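You operate a simulated robot arm through the tools that you are given. There is no shell and no other tool.

Carry out the task below with a simulated two-armed robot. There is one attempt and no reset: what you move stays moved.

TASK
Clamp the orange-edged disc in the buffer slide, buff it until the green lamp lights, then switch off.

Only the result counts: the job must be done as asked and must still hold three seconds after the hand-in. Knocking over, shifting, dropping, spilling or breaking anything else fails it.

THE ROBOT
Two 7-joint arms with two-finger parallel grippers on one trunk that stands fixed in place. Base frame: the origin is at the foot of the trunk, x ahead of it, y to its left, z up; the work surface is at about z = 0.854. Units: m, rad, N and s.
The left shoulder is at [0.07, 0.134, 1.201], the right one opposite. With the tool pointing down near the work surface each hand reaches from about 0.1 to 0.64 m from the base axis, measured 20 degrees to its own side. Payload 1.57 kg a hand.
The tool frame of a hand sits at the grasp point between the pads (the TCP): z along the fingers, y along the line on which they close. The tips reach 0.03 m beyond it. Largest opening 0.08 m; finger width 0.017, thickness 0.012; the body of the gripper, 0.04 by 0.082 m, starts 0.08 m behind the TCP.
Orientation is that of the tool frame in the base frame, as a unit quaternion [w, x, y, z]. With the fingers straight down and closing along the base's y, the tool's x points along the base's -x, its y along +y and its z along -z.

THE INTERFACE
- The arms move only by the tool send_rows. It takes "left_steps", "right_steps" or both (then of equal length, played together; a hand with none holds still); each is a list of rows, each an object (a shift or turn left out is 0, a gripper value left out holds the last) with "translation": the shift along the tool's x, y, z in m, a list of three; "turn": the turn, a rotation vector about the tool's x, y, z in rad, a list of three; "gripper": the gripper command, from -1 (shut) to 1 (fully open), values between in proportion. In form: [{"translation": [tx, ty, tz], "turn": [wx, wy, wz], "gripper": gripper}, ...]. A call has 1 to 20 rows; each row shifts and turns the commanded pose from where the row before left it, along the tool's axes as they then stand. Each row takes 0.2 s and may step no farther than 0.05 m and 0.15 rad from the row before; otherwise, or with a gripper value out of range, the whole call is refused. A pose out of reach is approached as far as the arm can. The call stops where the force on the tool passes 40 N (or 10 N more than at its start, if that is more) or the arm is blocked; 0.2 s more then pass. The fingers move at their own pace (about 0.153 m/s each) and stop on an object; they squeeze with about 33 N. The grip force told is the motor's: it shows also when the fingers shut on nothing. Time passes only in rows, and 0.2 s behind the last, so rows that do not move let the fingers close. The reply holds the time, the measured pose of the TCP, the force on the tool along the base axes, the opening and the grip force, in the units named above and with some noise, with the torque about the TCP (base axes, N m) and any sound that the robot's microphone picked up.
- Cameras (640 x 400 px; columns grow to the right, rows downward): "scene" is now at [0.1345, 0.0049, 1.4212]; the picture's right is [0.07, -1.00, 0.00], its down [-0.65, -0.04, -0.76] and it looks along [0.76, 0.05, -0.65] (base axes); focal length 267 px, centre (320, 200). "left" rides on the left gripper at [0.072, 0.007, -0.122] in its tool frame; the picture's right is [-0.09, 1.00, 0.00], its down [-0.84, -0.08, -0.54] and it looks along [-0.54, -0.05, 0.84] (tool axes); focal length 238 px, centre (320, 200). "right" rides on the right gripper at [0.072, -0.007, -0.122] in its tool frame; the picture's right is [0.09, 1.00, 0.00], its down [-0.84, 0.08, -0.54] and it looks along [-0.54, 0.05, 0.84] (tool axes); focal length 238 px, centre (320, 200).
- capture(camera): a new picture of that camera. No time passes.
- lift_body(by): slides the trunk up (or, below 0, down) by that many m; the arms and the scene camera ride with it, the base frame stays. It gives what a move gives, with no picture.
- head_to(pan, tilt): turns the head with the scene camera to pan (to the left, within 1.501 rad either way) and tilt (down, from -0.506 to 1.204), counted from straight ahead of the robot. It gives what a move gives.
- locate(camera, pixels): for up to 12 pixels [column, row] of the newest picture of that camera ("zoom" is the newest enlarged one), the place [x, y, z] in the base frame of the surface seen there, good to about 0.003 m. No time passes.
- close_up(camera, box): a new picture of the part [left, top, right, bottom] of that camera's present view, enlarged. No time passes.
- job_done(): hands the job in; it is judged then, once.

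Open the grippers and draw the arms clear of the work before you hand the job in, unless the task says otherwise.

The tools are called as name(argument=value, ...) on one line, values as JSON. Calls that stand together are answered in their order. send_rows: Moves the arms, as the interface text tells. Its arguments: {"type":"object","properties":{"left_steps":{"type":"array"},"right_steps":{"type":"array"}},"required":[]} The other tools are called the same way: lift_body (by) moves the trunk up or down; head_to (pan, tilt) turns the head that bears the scene camera; capture (camera) takes a picture; locate (camera, pixels) gives the place of the surface under pixels of a picture; close_up (camera, box) takes an enlarged picture of a part of a camera's view; job_done () hands the job in.

At the start:

```text
clock: 0.0
left_tcp_pos: [0.5205, 0.1938, 1.2074]
left_ee_rot: [-0.001, -0.001, 1.0, -0.001]
left_ft_force: [-0.2, 0.1, -0.9]
left_torque: [-0.01, -0.01, -0.04]
left_grip_width: 0.08
left_grip_force: 0.0
right_tcp_pos: [0.5044, -0.1773, 1.2506]
right_ee_rot: [0.0, 0.001, 1.0, 0.0]
right_ft_force: [-0.2, 1.1, 0.1]
right_torque: [0.01, -0.02, -0.01]
right_grip_width: 0.0803
right_grip_force: 0.1
trunk travel left (down, up): [-0.775, 0.165]
head pan, tilt (commanded): [0.068, 0.71]
```

scene: 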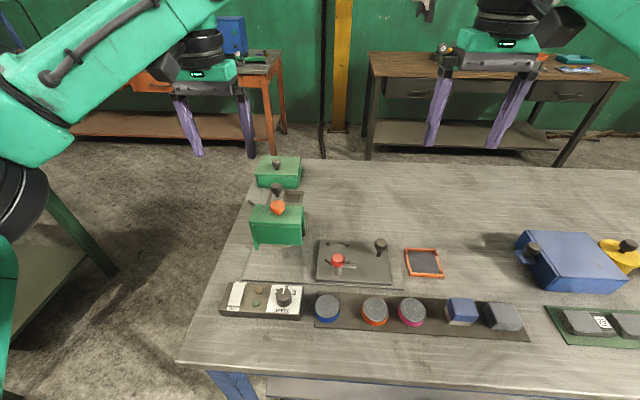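
right: 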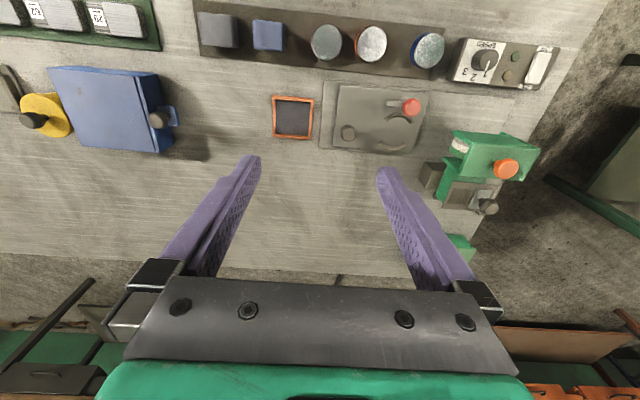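
left: 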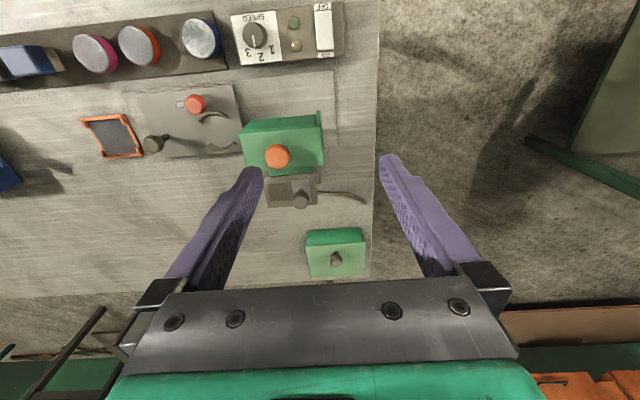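

I begin by looking closely at the scene: the control panel is near (260,300), the plate with red knob near (350,262), the green machine near (278,210), and the discs in the rack near (375,312). I take enlarged views of each.

close_up(camera="scene", box=[210, 230, 450, 380])

close_up(camera="scene", box=[220, 140, 380, 240])

close_up(camera="left", box=[60, 0, 380, 200])

close_up(camera="scene", box=[430, 200, 640, 360])

```text
2.67 times, centred on (330, 305) of scene
```

zoom: 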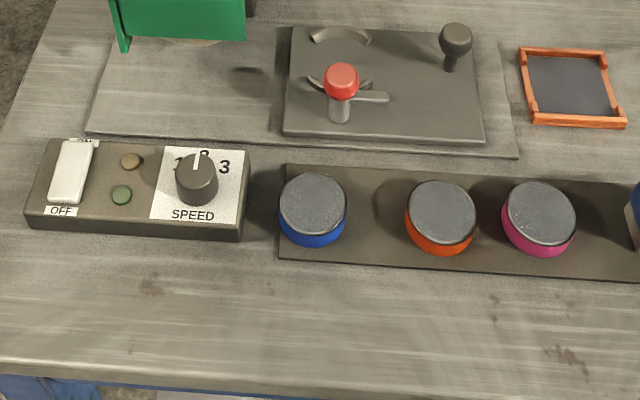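

```text
4.00 times, centred on (300, 190) of scene
```

zoom: 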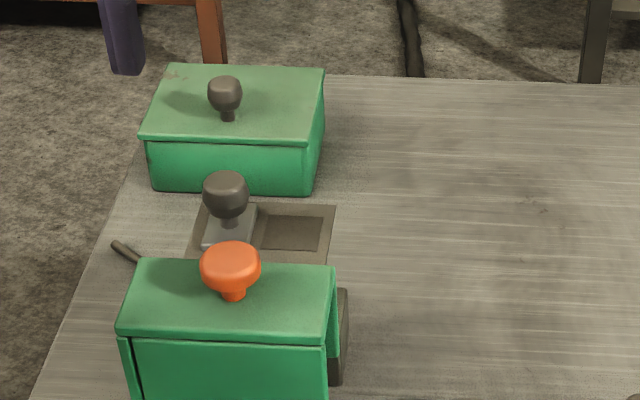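

```text
2.00 times, centred on (220, 100) of left
```

zoom: 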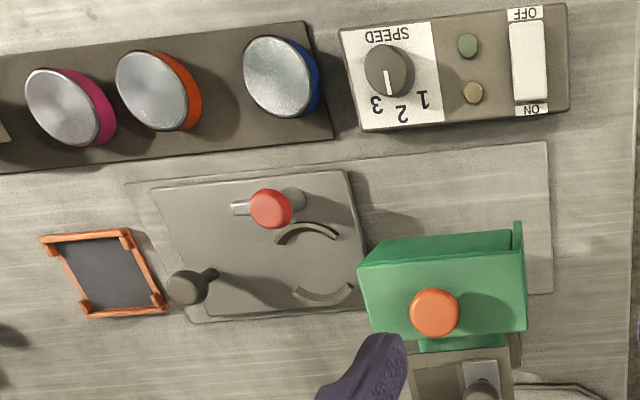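

```text
2.50 times, centred on (535, 280) of scene
```

zoom: 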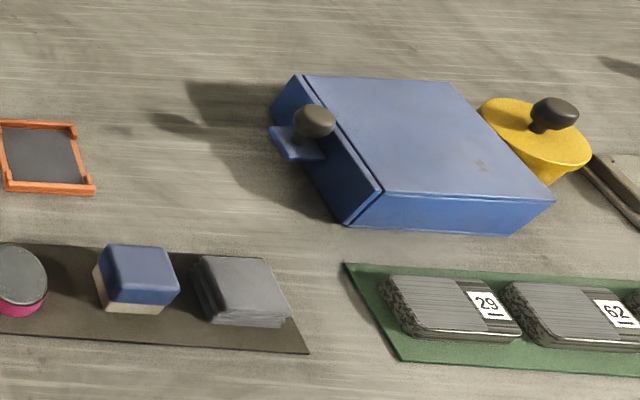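

The overview shows several stations. I turn the head to look for further details such as instruction plates to the right and left, and the lower front.

head_to(pan=-0.5, tilt=0.8)

capture(camera="scene")

```text
clock: 1.0
left_tcp_pos: [0.5198, 0.1942, 1.2075]
left_ee_rot: [0.0, -0.001, 1.0, -0.001]
left_ft_force: [0.8, 0.8, 0.5]
left_torque: [-0.01, -0.01, 0.0]
left_grip_width: 0.08
left_grip_force: 0.1
right_tcp_pos: [0.5032, -0.1772, 1.2506]
right_ee_rot: [0.0, 0.0, 1.0, 0.0]
right_ft_force: [0.3, -0.4, 1.0]
right_torque: [-0.01, -0.01, 0.01]
right_grip_width: 0.0798
right_grip_force: 0.0
trunk travel left (down, up): [-0.775, 0.165]
head pan, tilt (commanded): [-0.499, 0.799]
```

```text
taken
```

scene: 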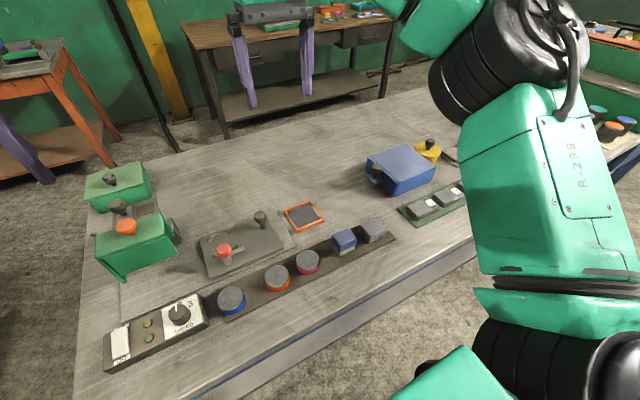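

The slide and the green machine with a dark wheel at about (175,232) are seen from another direction. I zoom on them.

close_up(camera="scene", box=[70, 150, 330, 312])

close_up(camera="scene", box=[90, 260, 330, 400])

close_up(camera="right", box=[260, 0, 580, 200])

close_up(camera="right", box=[300, 70, 540, 220])

```text
2.46 times, centred on (200, 231) of scene
```

zoom: 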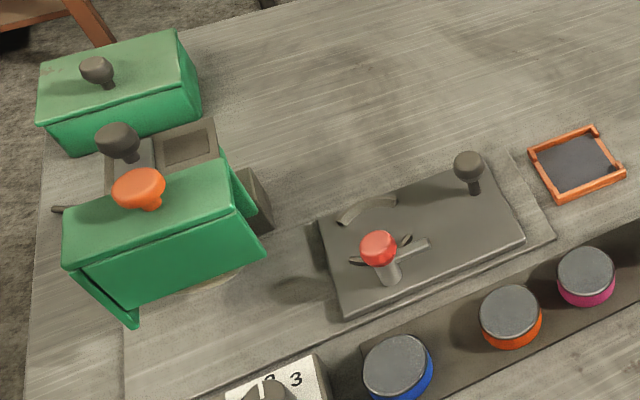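

```text
2.67 times, centred on (210, 330) of scene
```

zoom: 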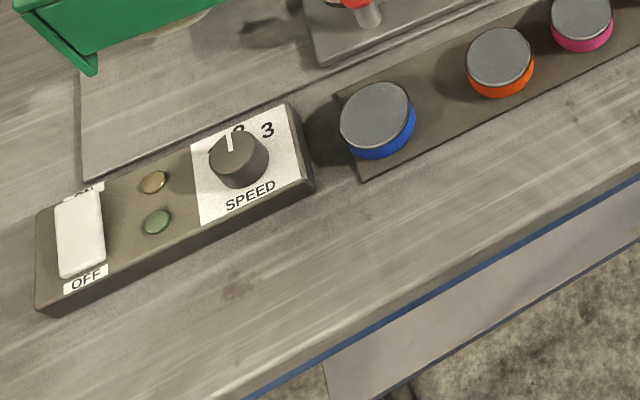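

```text
2.00 times, centred on (420, 100) of right
```

zoom: 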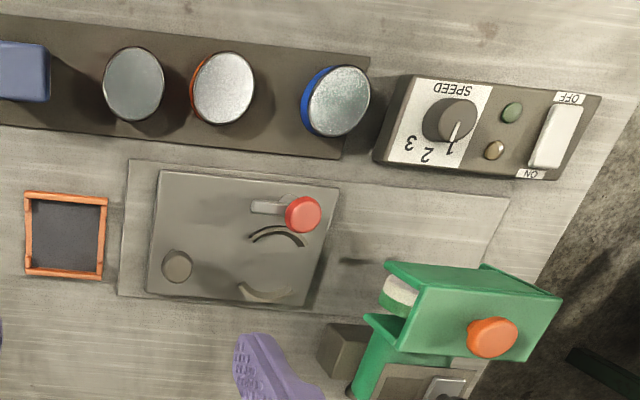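

```text
2.67 times, centred on (420, 145) of right
```

zoom: 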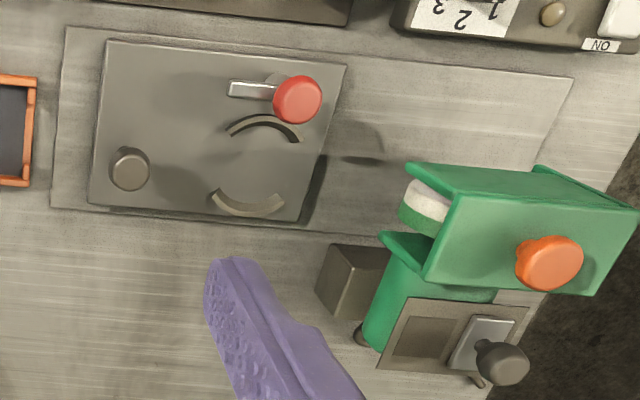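

The machine has a white pad under the green hood. I turn the head toward the machine and control box to get coordinates.

head_to(pan=0.2, tilt=0.85)

capture(camera="scene")

```text
clock: 2.0
left_tcp_pos: [0.5198, 0.1937, 1.2072]
left_ee_rot: [-0.002, -0.001, 1.0, 0.0]
left_ft_force: [0.2, -0.2, -0.3]
left_torque: [-0.01, 0.01, 0.01]
left_grip_width: 0.0799
left_grip_force: 0.0
right_tcp_pos: [0.5038, -0.1764, 1.2505]
right_ee_rot: [0.0, -0.001, 1.0, 0.001]
right_ft_force: [0.0, -0.2, -0.2]
right_torque: [-0.02, -0.02, -0.01]
right_grip_width: 0.0799
right_grip_force: 0.1
trunk travel left (down, up): [-0.775, 0.165]
head pan, tilt (commanded): [0.201, 0.85]
```

```text
taken
```

scene: 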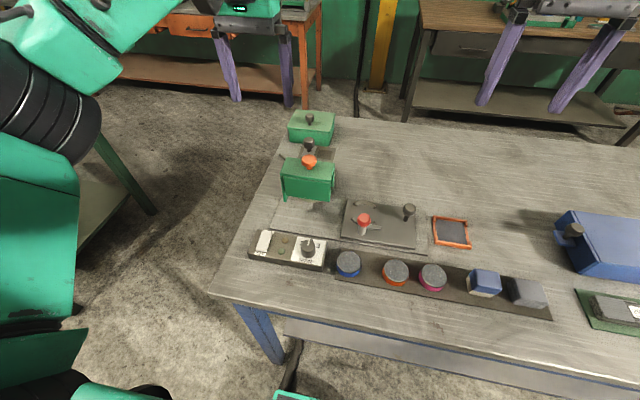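

I zoom on the slide and control box area to locate points precisely.

close_up(camera="scene", box=[240, 180, 480, 330])

```text
2.67 times, centred on (360, 255) of scene
```

zoom: 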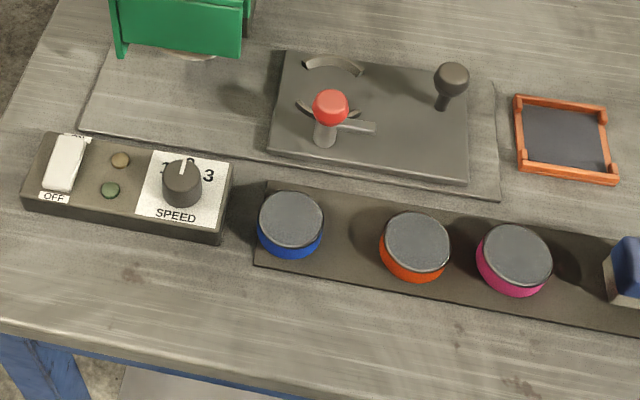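

Now I locate the discs, knobs, jaws and switch in this zoom.

locate(camera="zoom", pixels=[[418, 240], [414, 278], [291, 218], [514, 255], [330, 105], [325, 143], [452, 78], [440, 108], [333, 65], [370, 128], [183, 182], [65, 163]])

locate(camera="zoom", pixels=[[285, 52], [466, 86], [268, 152], [464, 182], [110, 48], [84, 128], [496, 198], [497, 88], [307, 103], [358, 115], [365, 62], [308, 60]])

locate(camera="zoom", pixels=[[121, 159], [110, 190], [181, 160], [74, 135], [52, 196], [66, 150], [58, 180], [37, 200], [225, 165], [208, 58], [125, 50], [240, 50]])

```text
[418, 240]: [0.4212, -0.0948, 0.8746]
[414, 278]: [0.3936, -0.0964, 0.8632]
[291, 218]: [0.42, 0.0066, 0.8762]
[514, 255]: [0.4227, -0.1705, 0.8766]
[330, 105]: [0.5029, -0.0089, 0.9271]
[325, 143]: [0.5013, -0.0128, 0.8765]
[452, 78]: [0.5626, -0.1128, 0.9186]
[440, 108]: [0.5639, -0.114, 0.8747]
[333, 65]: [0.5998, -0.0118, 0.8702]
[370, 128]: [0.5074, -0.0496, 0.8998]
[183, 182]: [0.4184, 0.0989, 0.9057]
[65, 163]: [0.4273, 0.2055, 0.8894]
```

```text
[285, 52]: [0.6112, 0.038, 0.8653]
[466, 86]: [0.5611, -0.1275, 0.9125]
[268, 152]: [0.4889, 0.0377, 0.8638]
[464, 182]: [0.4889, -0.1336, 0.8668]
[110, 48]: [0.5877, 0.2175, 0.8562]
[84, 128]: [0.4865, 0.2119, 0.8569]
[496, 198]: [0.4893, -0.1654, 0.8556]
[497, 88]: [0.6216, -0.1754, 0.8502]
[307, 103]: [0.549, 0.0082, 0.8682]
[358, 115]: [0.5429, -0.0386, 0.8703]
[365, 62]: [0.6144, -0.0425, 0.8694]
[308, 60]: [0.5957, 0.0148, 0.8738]
```

```text
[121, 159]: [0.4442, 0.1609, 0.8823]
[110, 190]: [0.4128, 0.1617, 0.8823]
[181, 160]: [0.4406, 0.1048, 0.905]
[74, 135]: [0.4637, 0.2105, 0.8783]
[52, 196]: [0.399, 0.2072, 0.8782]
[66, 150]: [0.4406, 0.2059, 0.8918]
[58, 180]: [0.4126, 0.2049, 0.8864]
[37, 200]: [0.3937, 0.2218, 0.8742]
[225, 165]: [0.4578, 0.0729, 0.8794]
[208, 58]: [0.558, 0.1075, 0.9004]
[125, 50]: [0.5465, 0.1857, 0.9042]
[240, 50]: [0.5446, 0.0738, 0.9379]
```

The slide plate spans roughly x 0.489–0.611, y −0.134–0.038 with the red knob at (0.503,−0.009,0.927). I move the left hand back for a close wrist-camera view of the control box and hood.

send_rows(left_steps=[{"translation": [0.03, -0.01, 0.015]}, {"translation": [0.03, -0.01, 0.015]}, {"translation": [0.03, -0.01, 0.015]}, {"translation": [0.03, -0.01, 0.015]}, {"translation": [0.0, 0, 0.0]}])

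capture(camera="left")

```text
clock: 3.2
left_tcp_pos: [0.3991, 0.1532, 1.1486]
left_ee_rot: [-0.001, -0.002, 1.0, -0.001]
left_ft_force: [0.5, -0.3, 0.7]
left_torque: [-0.02, 0.01, 0.01]
left_grip_width: 0.08
left_grip_force: 0.2
right_tcp_pos: [0.5032, -0.1779, 1.2504]
right_ee_rot: [0.0, 0.0, 1.0, 0.0]
right_ft_force: [0.2, 0.9, 0.0]
right_torque: [0.03, 0.0, 0.02]
right_grip_width: 0.0801
right_grip_force: 0.0
trunk travel left (down, up): [-0.775, 0.165]
head pan, tilt (commanded): [0.201, 0.85]
```

```text
taken
```

left: 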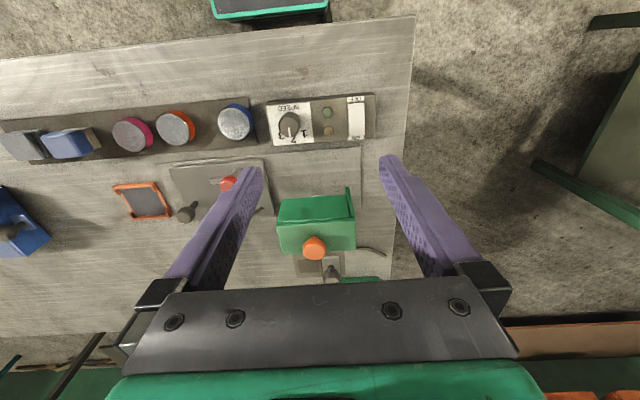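

The control box is at (320,122) in the left view. I zoom in on it and on the hood.

close_up(camera="left", box=[240, 80, 400, 180])

close_up(camera="left", box=[240, 170, 400, 280])

close_up(camera="scene", box=[260, 100, 360, 210])

```text
4.00 times, centred on (320, 130) of left
```

zoom: 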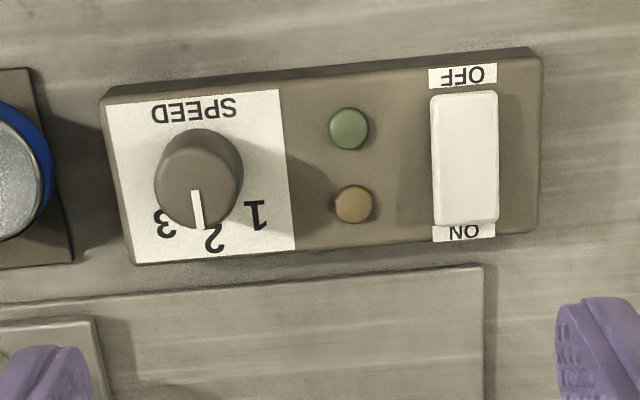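

```text
3.64 times, centred on (320, 225) of left
```

zoom: 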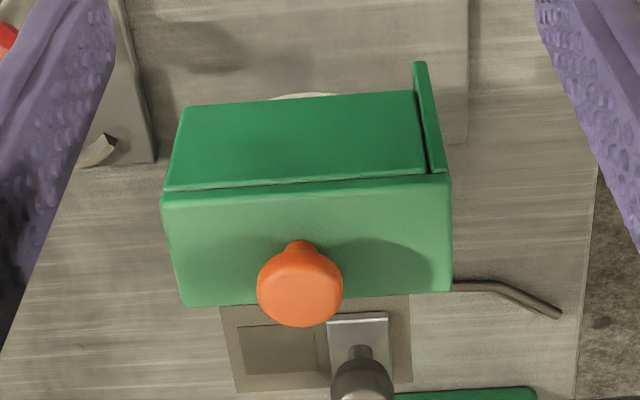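

```text
3.64 times, centred on (310, 155) of scene
```

zoom: 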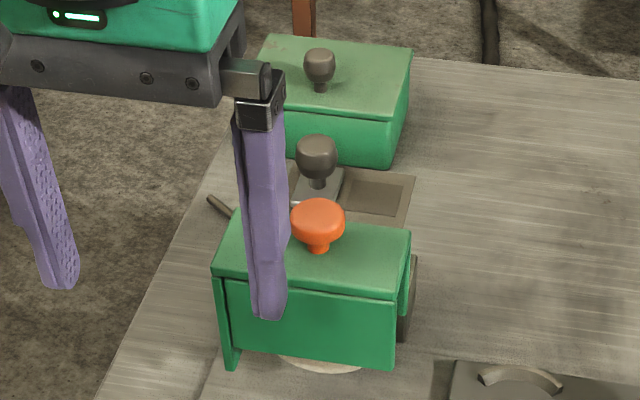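

The dial points near 2, the rocker's two ends are labelled ON (far side) and OFF (near side). I want a low side view under the hood, so I yaw the right hand so its camera looks along +y.

send_rows(right_steps=[{"turn": [0, 0, -0.1428]}, {"turn": [0, 0, -0.1428]}, {"turn": [0, 0, -0.1428]}, {"turn": [0, 0, -0.1428]}, {"turn": [0, 0, -0.1428]}, {"turn": [0, 0, -0.1428]}, {"turn": [0, 0, -0.1428]}, {"turn": [0, 0, -0.1428]}, {"turn": [0, 0, -0.1428]}, {"turn": [0, 0, -0.1428]}, {"turn": [0, 0, -0.1428]}, {"turn": [0, -0.12, 0]}, {"turn": [0, -0.12, 0]}, {"turn": [0, -0.12, 0]}, {"turn": [0, -0.12, 0]}])

capture(camera="right")

capture(camera="scene")

```text
clock: 6.5
left_tcp_pos: [0.4003, 0.1517, 1.1482]
left_ee_rot: [-0.001, -0.001, 1.0, 0.0]
left_ft_force: [0.5, -0.6, 1.3]
left_torque: [0.04, 0.01, 0.0]
left_grip_width: 0.0801
left_grip_force: 0.1
right_tcp_pos: [0.5049, -0.1788, 1.2502]
right_ee_rot: [0.169, -0.686, 0.687, 0.169]
right_ft_force: [0.2, 0.3, 0.0]
right_torque: [0.0, 0.0, 0.03]
right_grip_width: 0.0798
right_grip_force: 0.0
trunk travel left (down, up): [-0.775, 0.165]
head pan, tilt (commanded): [0.201, 0.85]
```

```text
taken
```

right: 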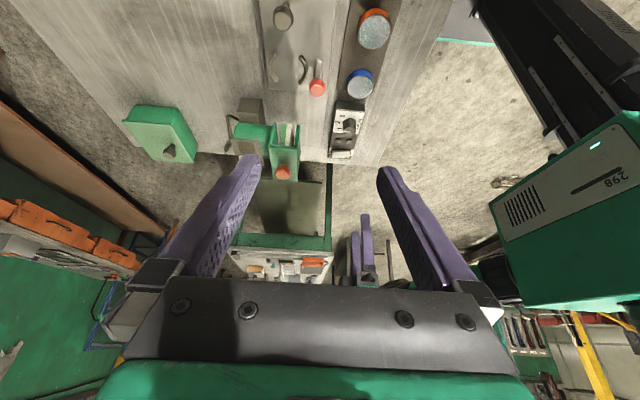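

```text
taken
```

scene: 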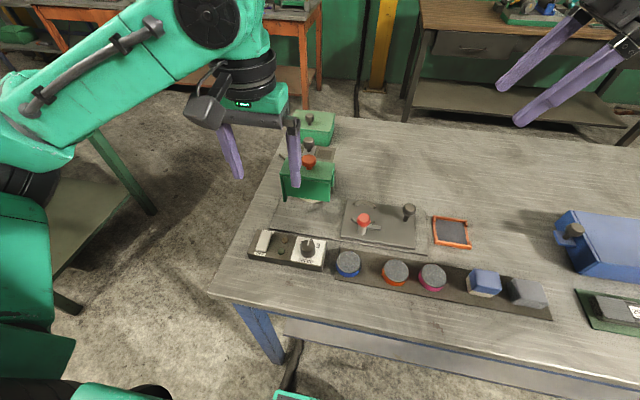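

The view is upside down but useful: hood at (285,150). I lower and draw back the right hand to look under the hood from the −y side.

send_rows(right_steps=[{"translation": [0.0264, -0.005, 0.0182]}, {"translation": [0.0264, -0.005, 0.0182]}, {"translation": [0.0264, -0.005, 0.0182]}, {"translation": [0.0264, -0.005, 0.0182]}, {"translation": [0.0264, -0.005, 0.0182]}, {"translation": [0.0264, -0.005, 0.0182]}, {"turn": [0, -0.1, 0]}, {"turn": [0, -0.1, 0]}])

capture(camera="right")

capture(camera="scene")

```text
clock: 8.2
left_tcp_pos: [0.3985, 0.1529, 1.1485]
left_ee_rot: [-0.001, -0.001, 1.0, 0.0]
left_ft_force: [0.9, 0.5, -0.2]
left_torque: [-0.03, 0.01, -0.01]
left_grip_width: 0.0798
left_grip_force: 0.0
right_tcp_pos: [0.5345, -0.2677, 1.0798]
right_ee_rot: [-0.237, 0.666, -0.666, -0.237]
right_ft_force: [0.5, -0.6, -0.2]
right_torque: [0.04, -0.01, 0.01]
right_grip_width: 0.0801
right_grip_force: 0.1
trunk travel left (down, up): [-0.775, 0.165]
head pan, tilt (commanded): [0.201, 0.85]
```

```text
taken
```

right: 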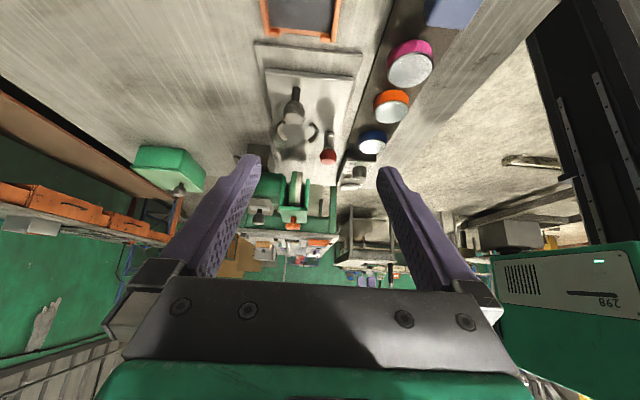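

```text
taken
```

scene: 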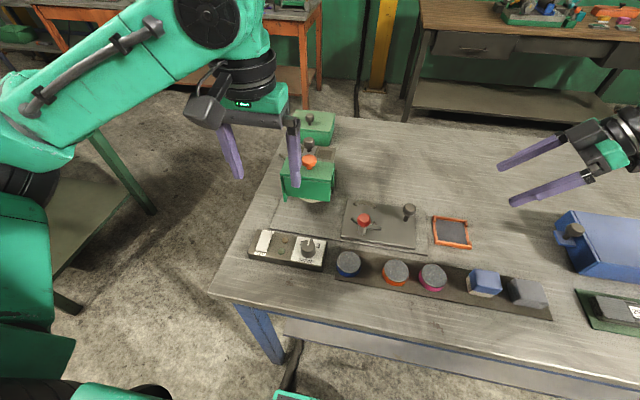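

The hood interior is now visible around (290,190) in the right view. I zoom there.

close_up(camera="right", box=[220, 140, 370, 240])

close_up(camera="right", box=[230, 60, 390, 170])

```text
4.00 times, centred on (295, 190) of right
```

zoom: 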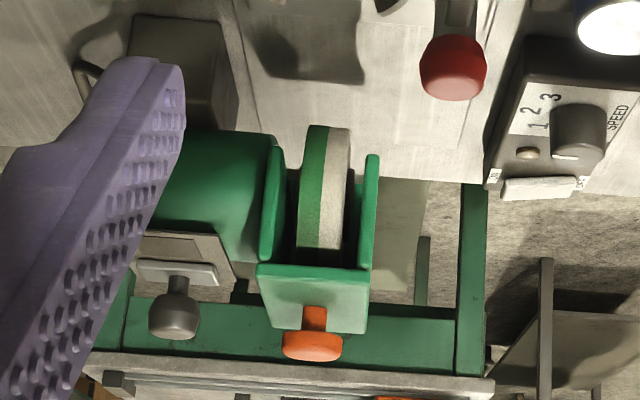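

```text
3.64 times, centred on (310, 115) of right
```

zoom: 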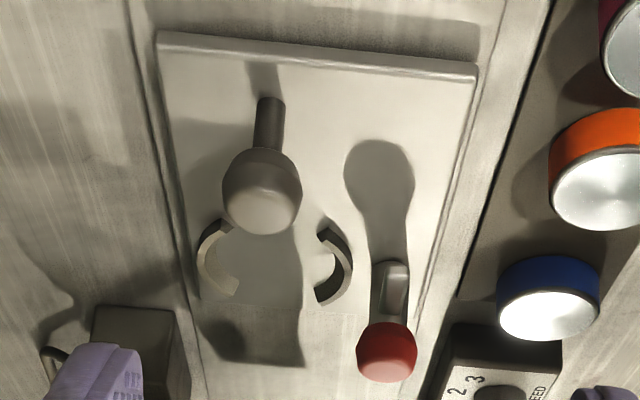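

The buffer is a vertical wheel on an x-axis spindle under the hood. I rezoom and locate the wheel's bottom and hood points.

close_up(camera="right", box=[220, 140, 370, 240])

locate(camera="zoom", pixels=[[313, 150], [340, 150], [318, 130], [338, 132], [310, 200], [335, 200], [270, 200], [370, 200], [312, 350], [310, 290], [318, 245], [200, 60]])

locate(camera="zoom", pixels=[[370, 165], [275, 145], [265, 270], [368, 275], [175, 310], [180, 275], [220, 170], [590, 130], [575, 155], [540, 190], [525, 155], [450, 70]])

```text
4.00 times, centred on (295, 190) of right
```

zoom: 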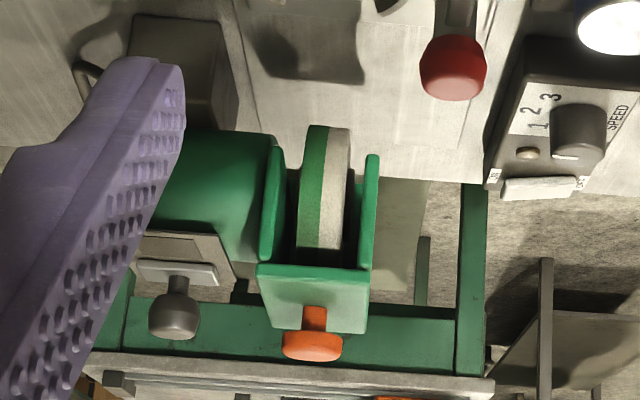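

```text
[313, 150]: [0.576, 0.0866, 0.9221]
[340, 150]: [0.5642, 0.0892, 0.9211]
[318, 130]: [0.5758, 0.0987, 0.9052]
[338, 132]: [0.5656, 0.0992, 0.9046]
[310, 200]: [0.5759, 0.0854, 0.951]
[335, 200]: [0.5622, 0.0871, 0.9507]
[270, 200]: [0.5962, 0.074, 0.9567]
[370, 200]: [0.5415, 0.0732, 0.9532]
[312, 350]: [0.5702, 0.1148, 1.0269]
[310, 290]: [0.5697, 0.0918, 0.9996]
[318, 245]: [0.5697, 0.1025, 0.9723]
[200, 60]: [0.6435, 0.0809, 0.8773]
```

```text
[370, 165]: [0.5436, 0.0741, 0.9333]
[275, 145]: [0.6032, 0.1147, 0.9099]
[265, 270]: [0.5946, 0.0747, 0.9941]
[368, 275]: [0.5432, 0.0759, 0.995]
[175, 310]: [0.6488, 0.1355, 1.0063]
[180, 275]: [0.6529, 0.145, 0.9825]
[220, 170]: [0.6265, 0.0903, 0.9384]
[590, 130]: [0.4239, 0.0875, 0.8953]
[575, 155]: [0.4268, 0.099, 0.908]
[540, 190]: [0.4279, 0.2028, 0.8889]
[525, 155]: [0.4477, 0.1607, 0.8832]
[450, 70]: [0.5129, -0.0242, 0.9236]
```

Wheel: x about 0.558–0.585, bottom near z≈0.89–0.90, y centre ≈0.13. Now I look tightly at the red clamp from scene and right cameras.

close_up(camera="right", box=[280, 90, 360, 170])

close_up(camera="scene", box=[335, 195, 425, 255])

close_up(camera="left", box=[160, 150, 280, 230])

```text
5.00 times, centred on (320, 130) of right
```

zoom: 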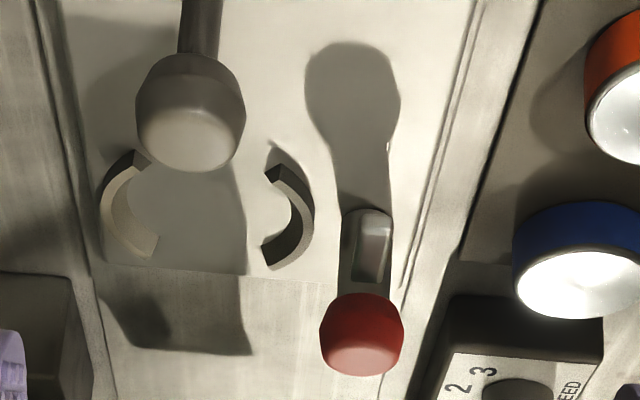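

```text
6.67 times, centred on (380, 225) of scene
```

zoom: 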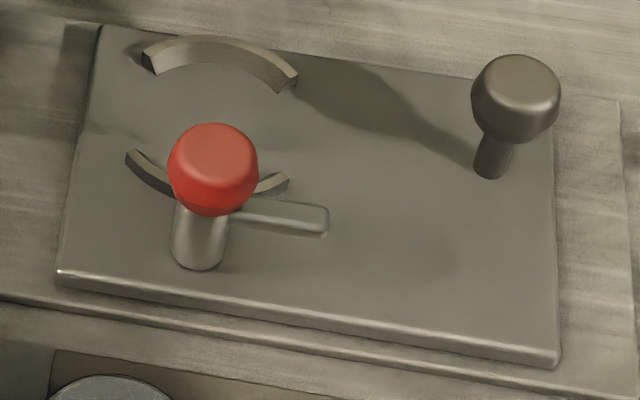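

```text
5.00 times, centred on (220, 190) of left
```

zoom: 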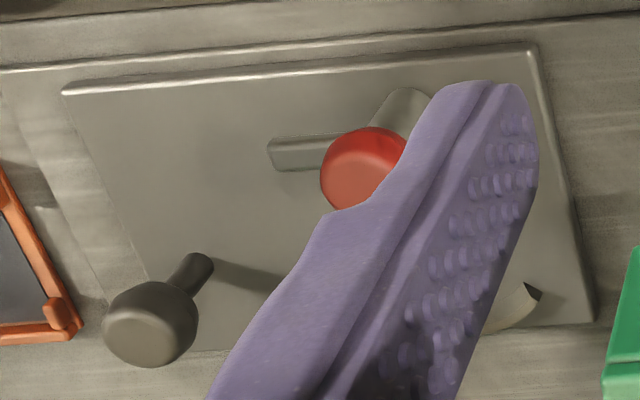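

The clamp is a swing arm on a post with the red knob on top; the arm now points −y and must swing over the disc seat. I locate details in the scene zoom.

close_up(camera="scene", box=[335, 195, 425, 255])

locate(camera="zoom", pixels=[[198, 262], [213, 165], [322, 213], [260, 205], [150, 55], [290, 78], [225, 42], [133, 153], [285, 178], [515, 80], [490, 170], [250, 120]])

locate(camera="zoom", pixels=[[100, 28], [60, 272], [556, 350], [555, 150], [208, 140], [195, 225], [180, 230], [220, 235], [320, 232], [240, 225], [475, 100], [558, 95]])

```text
6.67 times, centred on (380, 225) of scene
```

zoom: 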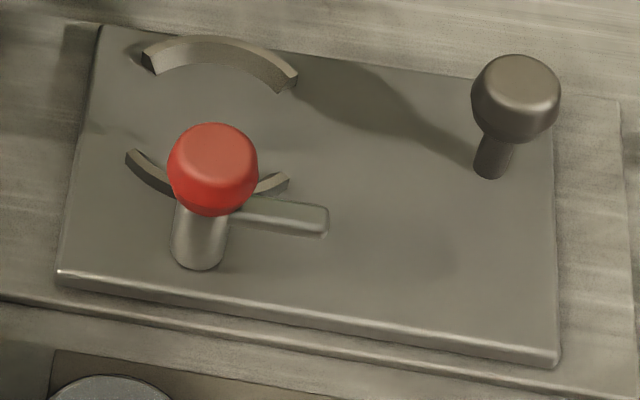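

```text
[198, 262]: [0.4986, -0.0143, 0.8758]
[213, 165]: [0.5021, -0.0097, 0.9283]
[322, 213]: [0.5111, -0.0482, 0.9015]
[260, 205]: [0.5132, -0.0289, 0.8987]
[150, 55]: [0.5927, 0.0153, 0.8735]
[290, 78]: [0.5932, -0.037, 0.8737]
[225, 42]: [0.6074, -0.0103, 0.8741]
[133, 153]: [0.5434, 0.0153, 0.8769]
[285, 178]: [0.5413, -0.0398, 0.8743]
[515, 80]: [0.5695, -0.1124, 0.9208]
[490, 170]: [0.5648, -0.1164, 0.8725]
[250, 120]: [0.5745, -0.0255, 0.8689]
```

```text
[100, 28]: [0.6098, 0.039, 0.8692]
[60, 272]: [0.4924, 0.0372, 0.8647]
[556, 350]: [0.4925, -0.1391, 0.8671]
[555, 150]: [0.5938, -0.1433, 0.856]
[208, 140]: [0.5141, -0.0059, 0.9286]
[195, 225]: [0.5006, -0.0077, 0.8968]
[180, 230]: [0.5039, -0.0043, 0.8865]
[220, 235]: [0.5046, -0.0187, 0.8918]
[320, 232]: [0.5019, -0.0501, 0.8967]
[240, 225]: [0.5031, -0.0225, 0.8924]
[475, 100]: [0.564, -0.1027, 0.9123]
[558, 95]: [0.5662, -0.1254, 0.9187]
```

The seat centre is about (0.568,−0.012), jaw tops z≈0.874, plate top ≈0.867, arm at z≈0.892–0.902. Next I zoom on the orange disc to get its exact centre and height.

close_up(camera="scene", box=[350, 245, 460, 305])

```text
5.82 times, centred on (405, 275) of scene
```

zoom: 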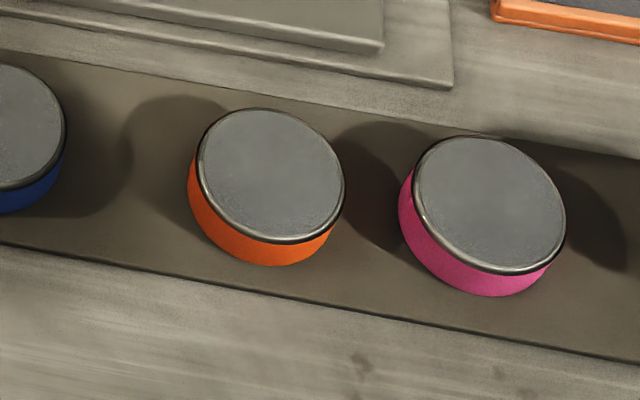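

The orange disc's top ellipse spans about (198..344, 110..241). I locate its edge points and the rack surface.

locate(camera="zoom", pixels=[[271, 176], [203, 165], [338, 190], [265, 114], [280, 235], [265, 262], [120, 120], [350, 290], [488, 205], [416, 190], [560, 220], [20, 120]])

locate(camera="zoom", pixels=[[230, 120], [320, 140], [220, 220], [325, 228], [250, 176], [290, 176], [271, 150], [271, 200], [150, 250], [390, 300], [500, 140], [360, 110]])

```text
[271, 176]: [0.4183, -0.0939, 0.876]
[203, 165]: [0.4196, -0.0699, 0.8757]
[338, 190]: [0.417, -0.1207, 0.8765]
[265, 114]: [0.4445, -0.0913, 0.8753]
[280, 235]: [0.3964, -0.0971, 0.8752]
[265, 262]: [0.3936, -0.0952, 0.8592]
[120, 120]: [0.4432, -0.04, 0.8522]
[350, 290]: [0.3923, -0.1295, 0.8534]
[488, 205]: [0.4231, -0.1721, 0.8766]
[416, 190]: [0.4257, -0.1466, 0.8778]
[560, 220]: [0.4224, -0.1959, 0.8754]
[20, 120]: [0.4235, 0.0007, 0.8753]
```

```text
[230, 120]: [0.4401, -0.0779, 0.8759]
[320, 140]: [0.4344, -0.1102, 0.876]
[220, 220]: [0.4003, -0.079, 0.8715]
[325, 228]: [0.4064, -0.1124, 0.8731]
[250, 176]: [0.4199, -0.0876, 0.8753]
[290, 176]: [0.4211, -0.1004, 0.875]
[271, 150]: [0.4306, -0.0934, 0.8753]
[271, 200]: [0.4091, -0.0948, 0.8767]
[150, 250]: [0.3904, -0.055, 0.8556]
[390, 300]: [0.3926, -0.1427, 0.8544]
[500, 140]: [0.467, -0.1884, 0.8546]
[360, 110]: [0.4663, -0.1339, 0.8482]
```

Disc centre ≈ (0.4195,−0.095), top z 0.8757, radius ≈0.027, rack surface 0.855. I un-tilt the right hand and bring it above the disc with fingers closing along x.

send_rows(right_steps=[{"turn": [0, 0.136, 0], "gripper": 1}, {"turn": [0, 0.136, 0]}, {"turn": [0, 0.136, 0]}, {"turn": [0, 0.136, 0]}, {"turn": [0, 0.136, 0]}, {"translation": [-0.0288, 0.0192, 0.0133]}, {"translation": [-0.0288, 0.0192, 0.0133]}, {"translation": [-0.0288, 0.0192, 0.0133]}, {"translation": [-0.0288, 0.0192, 0.0133]}, {"translation": [-0.0288, 0.0192, 0.0133]}, {"translation": [-0.0288, 0.0192, 0.0133]}, {"translation": [0, 0, 0]}])

capture(camera="right")

capture(camera="scene")

```text
clock: 10.8
left_tcp_pos: [0.3998, 0.1535, 1.1485]
left_ee_rot: [-0.001, -0.001, 1.0, 0.0]
left_ft_force: [0.1, 0.8, -0.3]
left_torque: [0.03, 0.04, -0.03]
left_grip_width: 0.0803
left_grip_force: 0.1
right_tcp_pos: [0.417, -0.0948, 0.9995]
right_ee_rot: [-0.001, 0.708, -0.706, -0.001]
right_ft_force: [0.0, 0.0, 0.4]
right_torque: [-0.01, 0.01, 0.0]
right_grip_width: 0.0799
right_grip_force: 0.0
trunk travel left (down, up): [-0.775, 0.165]
head pan, tilt (commanded): [0.201, 0.85]
```

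```text
taken
```

right: 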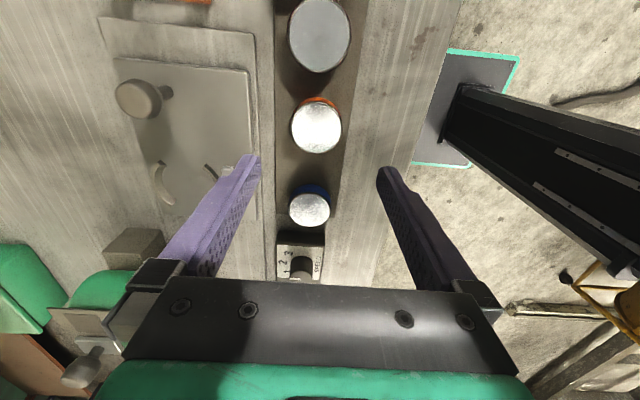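

```text
taken
```

scene: 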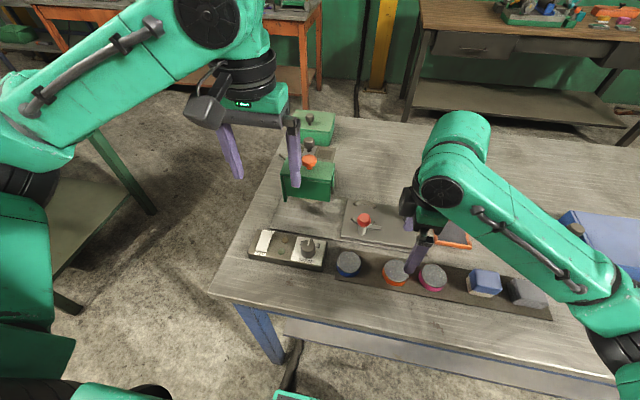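

The disc sits at about (316,128) in the right view. I verify its centre from this camera before descending.

locate(camera="right", pixels=[[316, 128], [292, 128], [340, 128], [316, 106], [316, 150], [320, 40], [309, 210]])

```text
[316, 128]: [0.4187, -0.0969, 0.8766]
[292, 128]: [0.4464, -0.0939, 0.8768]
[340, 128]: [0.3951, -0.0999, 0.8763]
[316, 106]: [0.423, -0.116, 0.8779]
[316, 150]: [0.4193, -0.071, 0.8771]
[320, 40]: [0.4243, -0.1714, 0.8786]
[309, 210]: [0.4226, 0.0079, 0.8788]
```

Centre confirmed at ≈(0.420,−0.095). I descend to TCP z≈0.889, then close on the disc.

send_rows(right_steps=[{"translation": [0, -0.003, 0.03]}, {"translation": [0, 0, 0.03]}, {"translation": [0, 0, 0.03]}, {"translation": [0, 0, 0.02]}, {"translation": [0, 0, 0]}])

capture(camera="right")

```text
clock: 12.1
left_tcp_pos: [0.3983, 0.1535, 1.1486]
left_ee_rot: [0.0, -0.002, 1.0, -0.001]
left_ft_force: [0.1, -0.7, 0.1]
left_torque: [0.0, 0.01, -0.01]
left_grip_width: 0.0801
left_grip_force: 0.0
right_tcp_pos: [0.4224, -0.0954, 0.8899]
right_ee_rot: [0.001, 0.707, -0.707, 0.0]
right_ft_force: [0.6, 0.2, 0.0]
right_torque: [-0.05, -0.02, 0.01]
right_grip_width: 0.0798
right_grip_force: 0.1
trunk travel left (down, up): [-0.775, 0.165]
head pan, tilt (commanded): [0.201, 0.85]
```

```text
taken
```

right: 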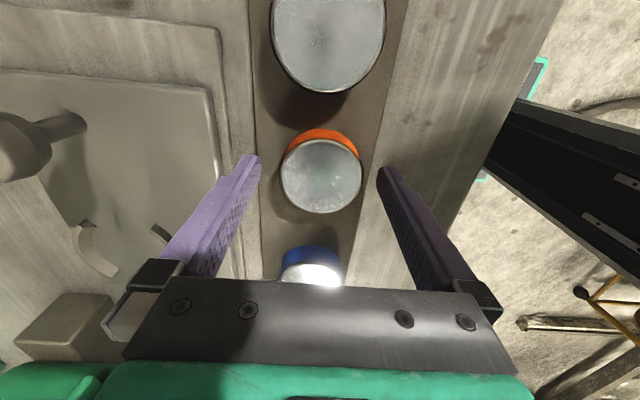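

The disc is centred between the fingertips at (321,177). I close the gripper and wait.

send_rows(right_steps=[{"gripper": -1}, {}, {}, {}])

```text
clock: 13.1
left_tcp_pos: [0.4002, 0.1534, 1.1478]
left_ee_rot: [-0.001, -0.002, 1.0, -0.001]
left_ft_force: [-0.2, 0.1, 0.7]
left_torque: [0.0, 0.01, 0.0]
left_grip_width: 0.08
left_grip_force: 0.1
right_tcp_pos: [0.4224, -0.0948, 0.8894]
right_ee_rot: [0.0, -0.707, 0.707, 0.0]
right_ft_force: [-1.2, 0.4, -0.6]
right_torque: [0.02, 0.01, -0.01]
right_grip_width: 0.0533
right_grip_force: 33.2
trunk travel left (down, up): [-0.775, 0.165]
head pan, tilt (commanded): [0.201, 0.85]
```

Gripped at 0.0533 m. I lift by 0.12 and rotate +90° so the fingers close along y.

send_rows(right_steps=[{"translation": [0, 0, -0.02]}, {"translation": [0, 0, -0.04]}, {"translation": [0, 0, -0.04]}, {"translation": [0, 0, -0.02]}, {"turn": [0, 0, 0.1428]}, {"turn": [0, 0, 0.1428]}, {"turn": [0, 0, 0.1428]}, {"turn": [0, 0, 0.1428]}, {"turn": [0, 0, 0.1428]}, {"turn": [0, 0, 0.1428]}, {"turn": [0, 0, 0.1428]}, {"turn": [0, 0, 0.1428]}, {"turn": [0, 0, 0.1428]}, {"turn": [0, 0, 0.1428]}, {"turn": [0, 0, 0.1428]}, {}])

capture(camera="right")

capture(camera="scene")

```text
clock: 16.4
left_tcp_pos: [0.4008, 0.1536, 1.1487]
left_ee_rot: [0.0, -0.001, 1.0, -0.001]
left_ft_force: [-0.6, 0.1, -0.6]
left_torque: [-0.01, 0.01, 0.01]
left_grip_width: 0.08
left_grip_force: 0.1
right_tcp_pos: [0.4238, -0.0945, 1.0106]
right_ee_rot: [-0.001, 0.001, 1.0, 0.0]
right_ft_force: [-0.4, 0.9, -4.8]
right_torque: [0.01, 0.01, -0.01]
right_grip_width: 0.0532
right_grip_force: 33.1
trunk travel left (down, up): [-0.775, 0.165]
head pan, tilt (commanded): [0.201, 0.85]
```

```text
taken
```

right: 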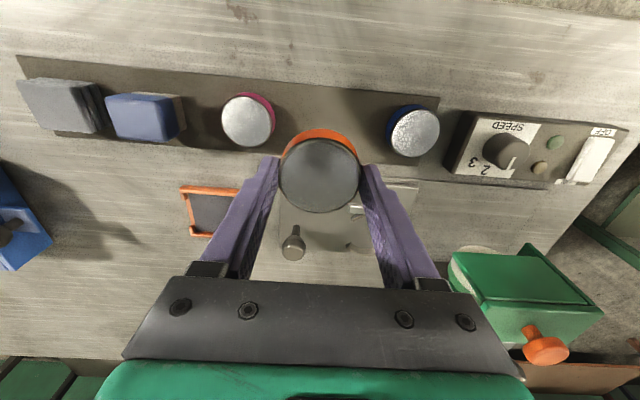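

```text
taken
```

scene: 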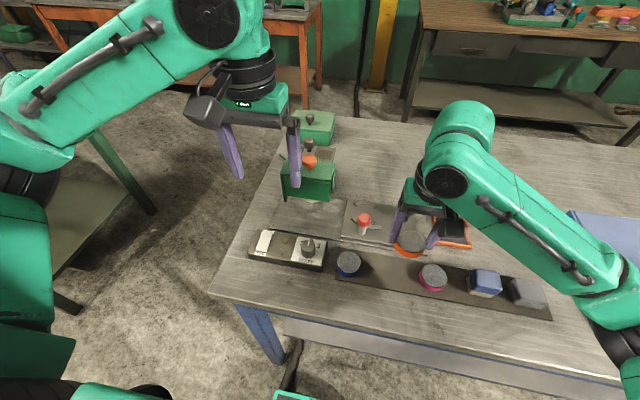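

The disc is held; I check its position in the hand by locating its top edges.

close_up(camera="right", box=[240, 110, 400, 230])

locate(camera="right", pixels=[[320, 176], [285, 176], [355, 176], [320, 143], [320, 209]])

```text
3.33 times, centred on (320, 170) of right
```

zoom: 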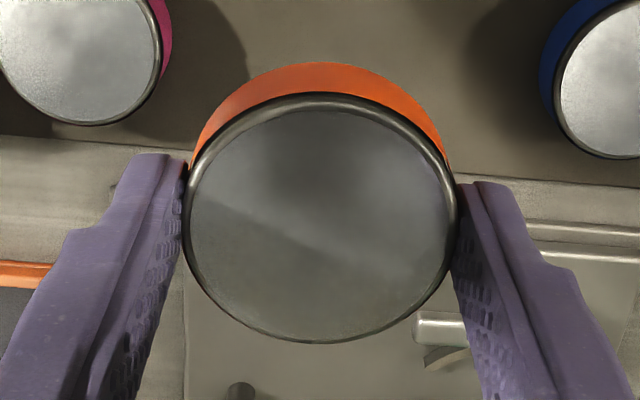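

```text
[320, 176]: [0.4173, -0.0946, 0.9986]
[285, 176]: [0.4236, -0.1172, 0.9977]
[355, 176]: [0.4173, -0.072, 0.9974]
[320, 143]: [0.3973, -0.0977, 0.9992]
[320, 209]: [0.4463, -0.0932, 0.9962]
```

Disc is centred on the TCP to within a millimetre. I take a fine zoom on the jaws to fit the seat centre.

close_up(camera="scene", box=[335, 190, 399, 230])

```text
10.00 times, centred on (367, 210) of scene
```

zoom: 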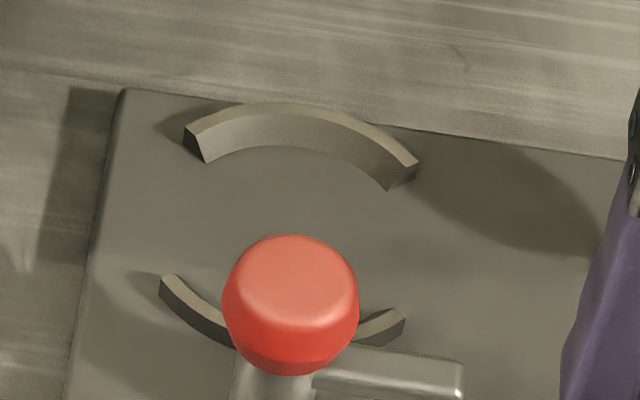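

I locate points along both jaws' edges.

locate(camera="zoom", pixels=[[206, 166], [245, 152], [285, 150], [330, 160], [386, 194], [187, 130], [225, 110], [270, 104], [345, 118], [415, 160], [210, 128], [395, 165]])

locate(camera="zoom", pixels=[[178, 276], [200, 298], [165, 278], [185, 303], [215, 325], [403, 310], [380, 322], [402, 325], [375, 340], [290, 200], [250, 200], [340, 220]])

```text
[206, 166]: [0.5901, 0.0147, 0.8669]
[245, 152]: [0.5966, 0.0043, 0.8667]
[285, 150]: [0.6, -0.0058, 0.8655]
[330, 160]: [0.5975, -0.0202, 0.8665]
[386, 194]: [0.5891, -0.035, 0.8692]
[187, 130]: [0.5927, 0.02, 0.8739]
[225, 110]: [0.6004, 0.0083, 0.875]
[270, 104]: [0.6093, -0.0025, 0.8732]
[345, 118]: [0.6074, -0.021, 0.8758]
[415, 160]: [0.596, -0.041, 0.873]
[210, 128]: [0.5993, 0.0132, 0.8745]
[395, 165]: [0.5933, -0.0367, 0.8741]
```

```text
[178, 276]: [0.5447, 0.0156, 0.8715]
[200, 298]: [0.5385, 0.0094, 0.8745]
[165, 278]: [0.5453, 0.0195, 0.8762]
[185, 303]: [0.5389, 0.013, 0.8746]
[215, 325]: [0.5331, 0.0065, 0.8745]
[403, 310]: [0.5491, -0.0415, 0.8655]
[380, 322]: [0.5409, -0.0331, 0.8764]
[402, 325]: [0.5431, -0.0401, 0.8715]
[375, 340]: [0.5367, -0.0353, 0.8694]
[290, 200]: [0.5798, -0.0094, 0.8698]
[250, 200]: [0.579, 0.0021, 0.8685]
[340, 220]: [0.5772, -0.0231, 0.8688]
```

Jaw fit gives the seat centre ≈(0.567,−0.011) with about 6 mm of clearance all round. I carry the disc over the seat and descend partway.

send_rows(right_steps=[{"translation": [-0.029, 0.0167, 0]}, {"translation": [-0.029, 0.0167, 0]}, {"translation": [-0.029, 0.0167, 0]}, {"translation": [-0.029, 0.0167, 0]}, {"translation": [-0.029, 0.0167, 0]}, {}, {"translation": [0, 0, 0.03]}, {"translation": [0, 0, 0.03]}, {}])

capture(camera="right")

capture(camera="scene")

```text
clock: 18.4
left_tcp_pos: [0.4001, 0.1523, 1.1492]
left_ee_rot: [-0.001, -0.001, 1.0, 0.0]
left_ft_force: [-0.9, 0.8, 0.7]
left_torque: [0.01, 0.02, -0.01]
left_grip_width: 0.0799
left_grip_force: 0.1
right_tcp_pos: [0.5661, -0.0117, 0.9501]
right_ee_rot: [0.0, -0.001, 1.0, 0.0]
right_ft_force: [-0.1, 0.7, -3.6]
right_torque: [0.03, 0.01, -0.03]
right_grip_width: 0.0531
right_grip_force: 32.7
trunk travel left (down, up): [-0.775, 0.165]
head pan, tilt (commanded): [0.201, 0.85]
```

```text
taken
```

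right: 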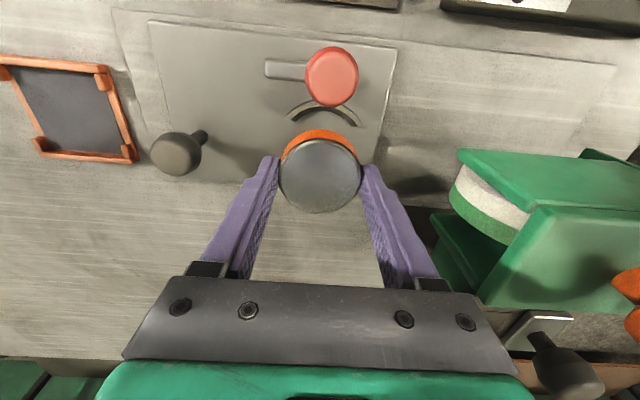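

```text
taken
```

scene: 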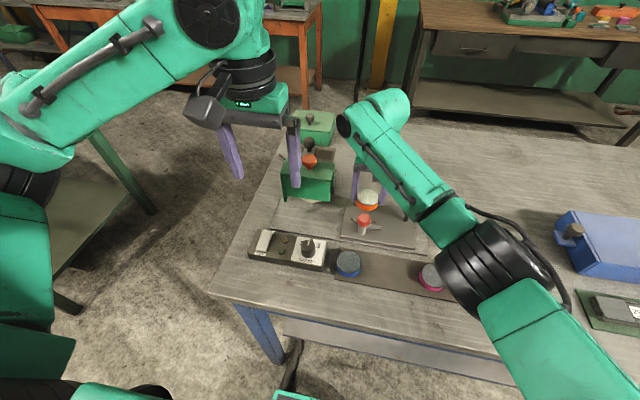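

Disc hangs over the seat; the front jaw is seen at (322,112). I zoom to check alignment with the jaw.

close_up(camera="right", box=[250, 80, 390, 200])

locate(camera="right", pixels=[[288, 116], [356, 123], [322, 103], [322, 112], [300, 108], [340, 110], [330, 60], [296, 120], [350, 127]])

```text
3.33 times, centred on (320, 140) of right
```

zoom: 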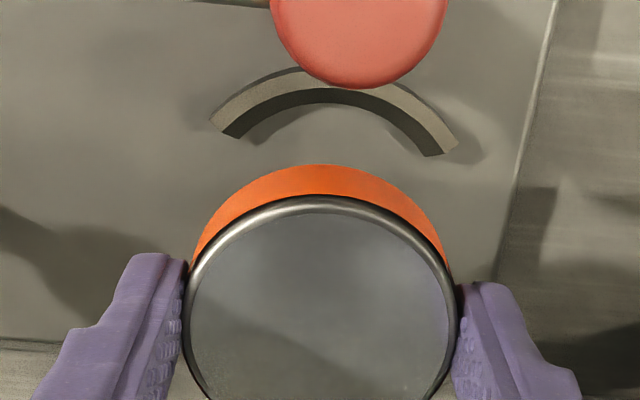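

```text
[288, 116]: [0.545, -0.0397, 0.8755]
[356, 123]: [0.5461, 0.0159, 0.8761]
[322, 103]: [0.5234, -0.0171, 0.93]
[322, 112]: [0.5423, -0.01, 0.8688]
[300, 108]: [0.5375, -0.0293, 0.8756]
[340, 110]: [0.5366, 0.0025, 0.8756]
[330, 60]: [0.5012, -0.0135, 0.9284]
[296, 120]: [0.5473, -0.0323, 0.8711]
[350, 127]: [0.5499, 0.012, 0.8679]
```

Jaw points fit a centre near (0.5695,−0.011), so I shift 3 mm forward and descend to just above the plate.

send_rows(right_steps=[{"translation": [-0.003, 0, 0.01]}, {"translation": [0, 0, 0.015]}, {"translation": [0, 0, 0.015]}, {}])

close_up(camera="right", box=[220, 60, 420, 220])

close_up(camera="scene", box=[335, 180, 415, 240])

```text
clock: 19.4
left_tcp_pos: [0.3997, 0.1543, 1.1481]
left_ee_rot: [-0.001, -0.001, 1.0, -0.001]
left_ft_force: [-0.1, 1.5, 0.0]
left_torque: [-0.03, -0.02, 0.02]
left_grip_width: 0.0799
left_grip_force: 0.0
right_tcp_pos: [0.5718, -0.01, 0.9099]
right_ee_rot: [-0.001, -0.001, 1.0, 0.0]
right_ft_force: [0.1, 0.0, -3.7]
right_torque: [0.03, 0.01, -0.01]
right_grip_width: 0.053
right_grip_force: 32.6
trunk travel left (down, up): [-0.775, 0.165]
head pan, tilt (commanded): [0.201, 0.85]
```

```text
2.50 times, centred on (320, 140) of right
```

zoom: 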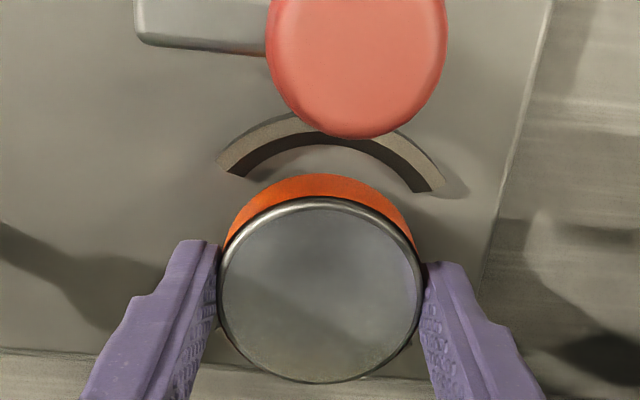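

```text
6.67 times, centred on (375, 210) of scene
```

zoom: 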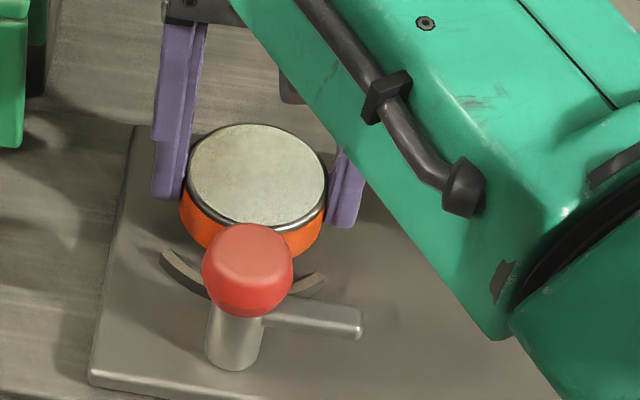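

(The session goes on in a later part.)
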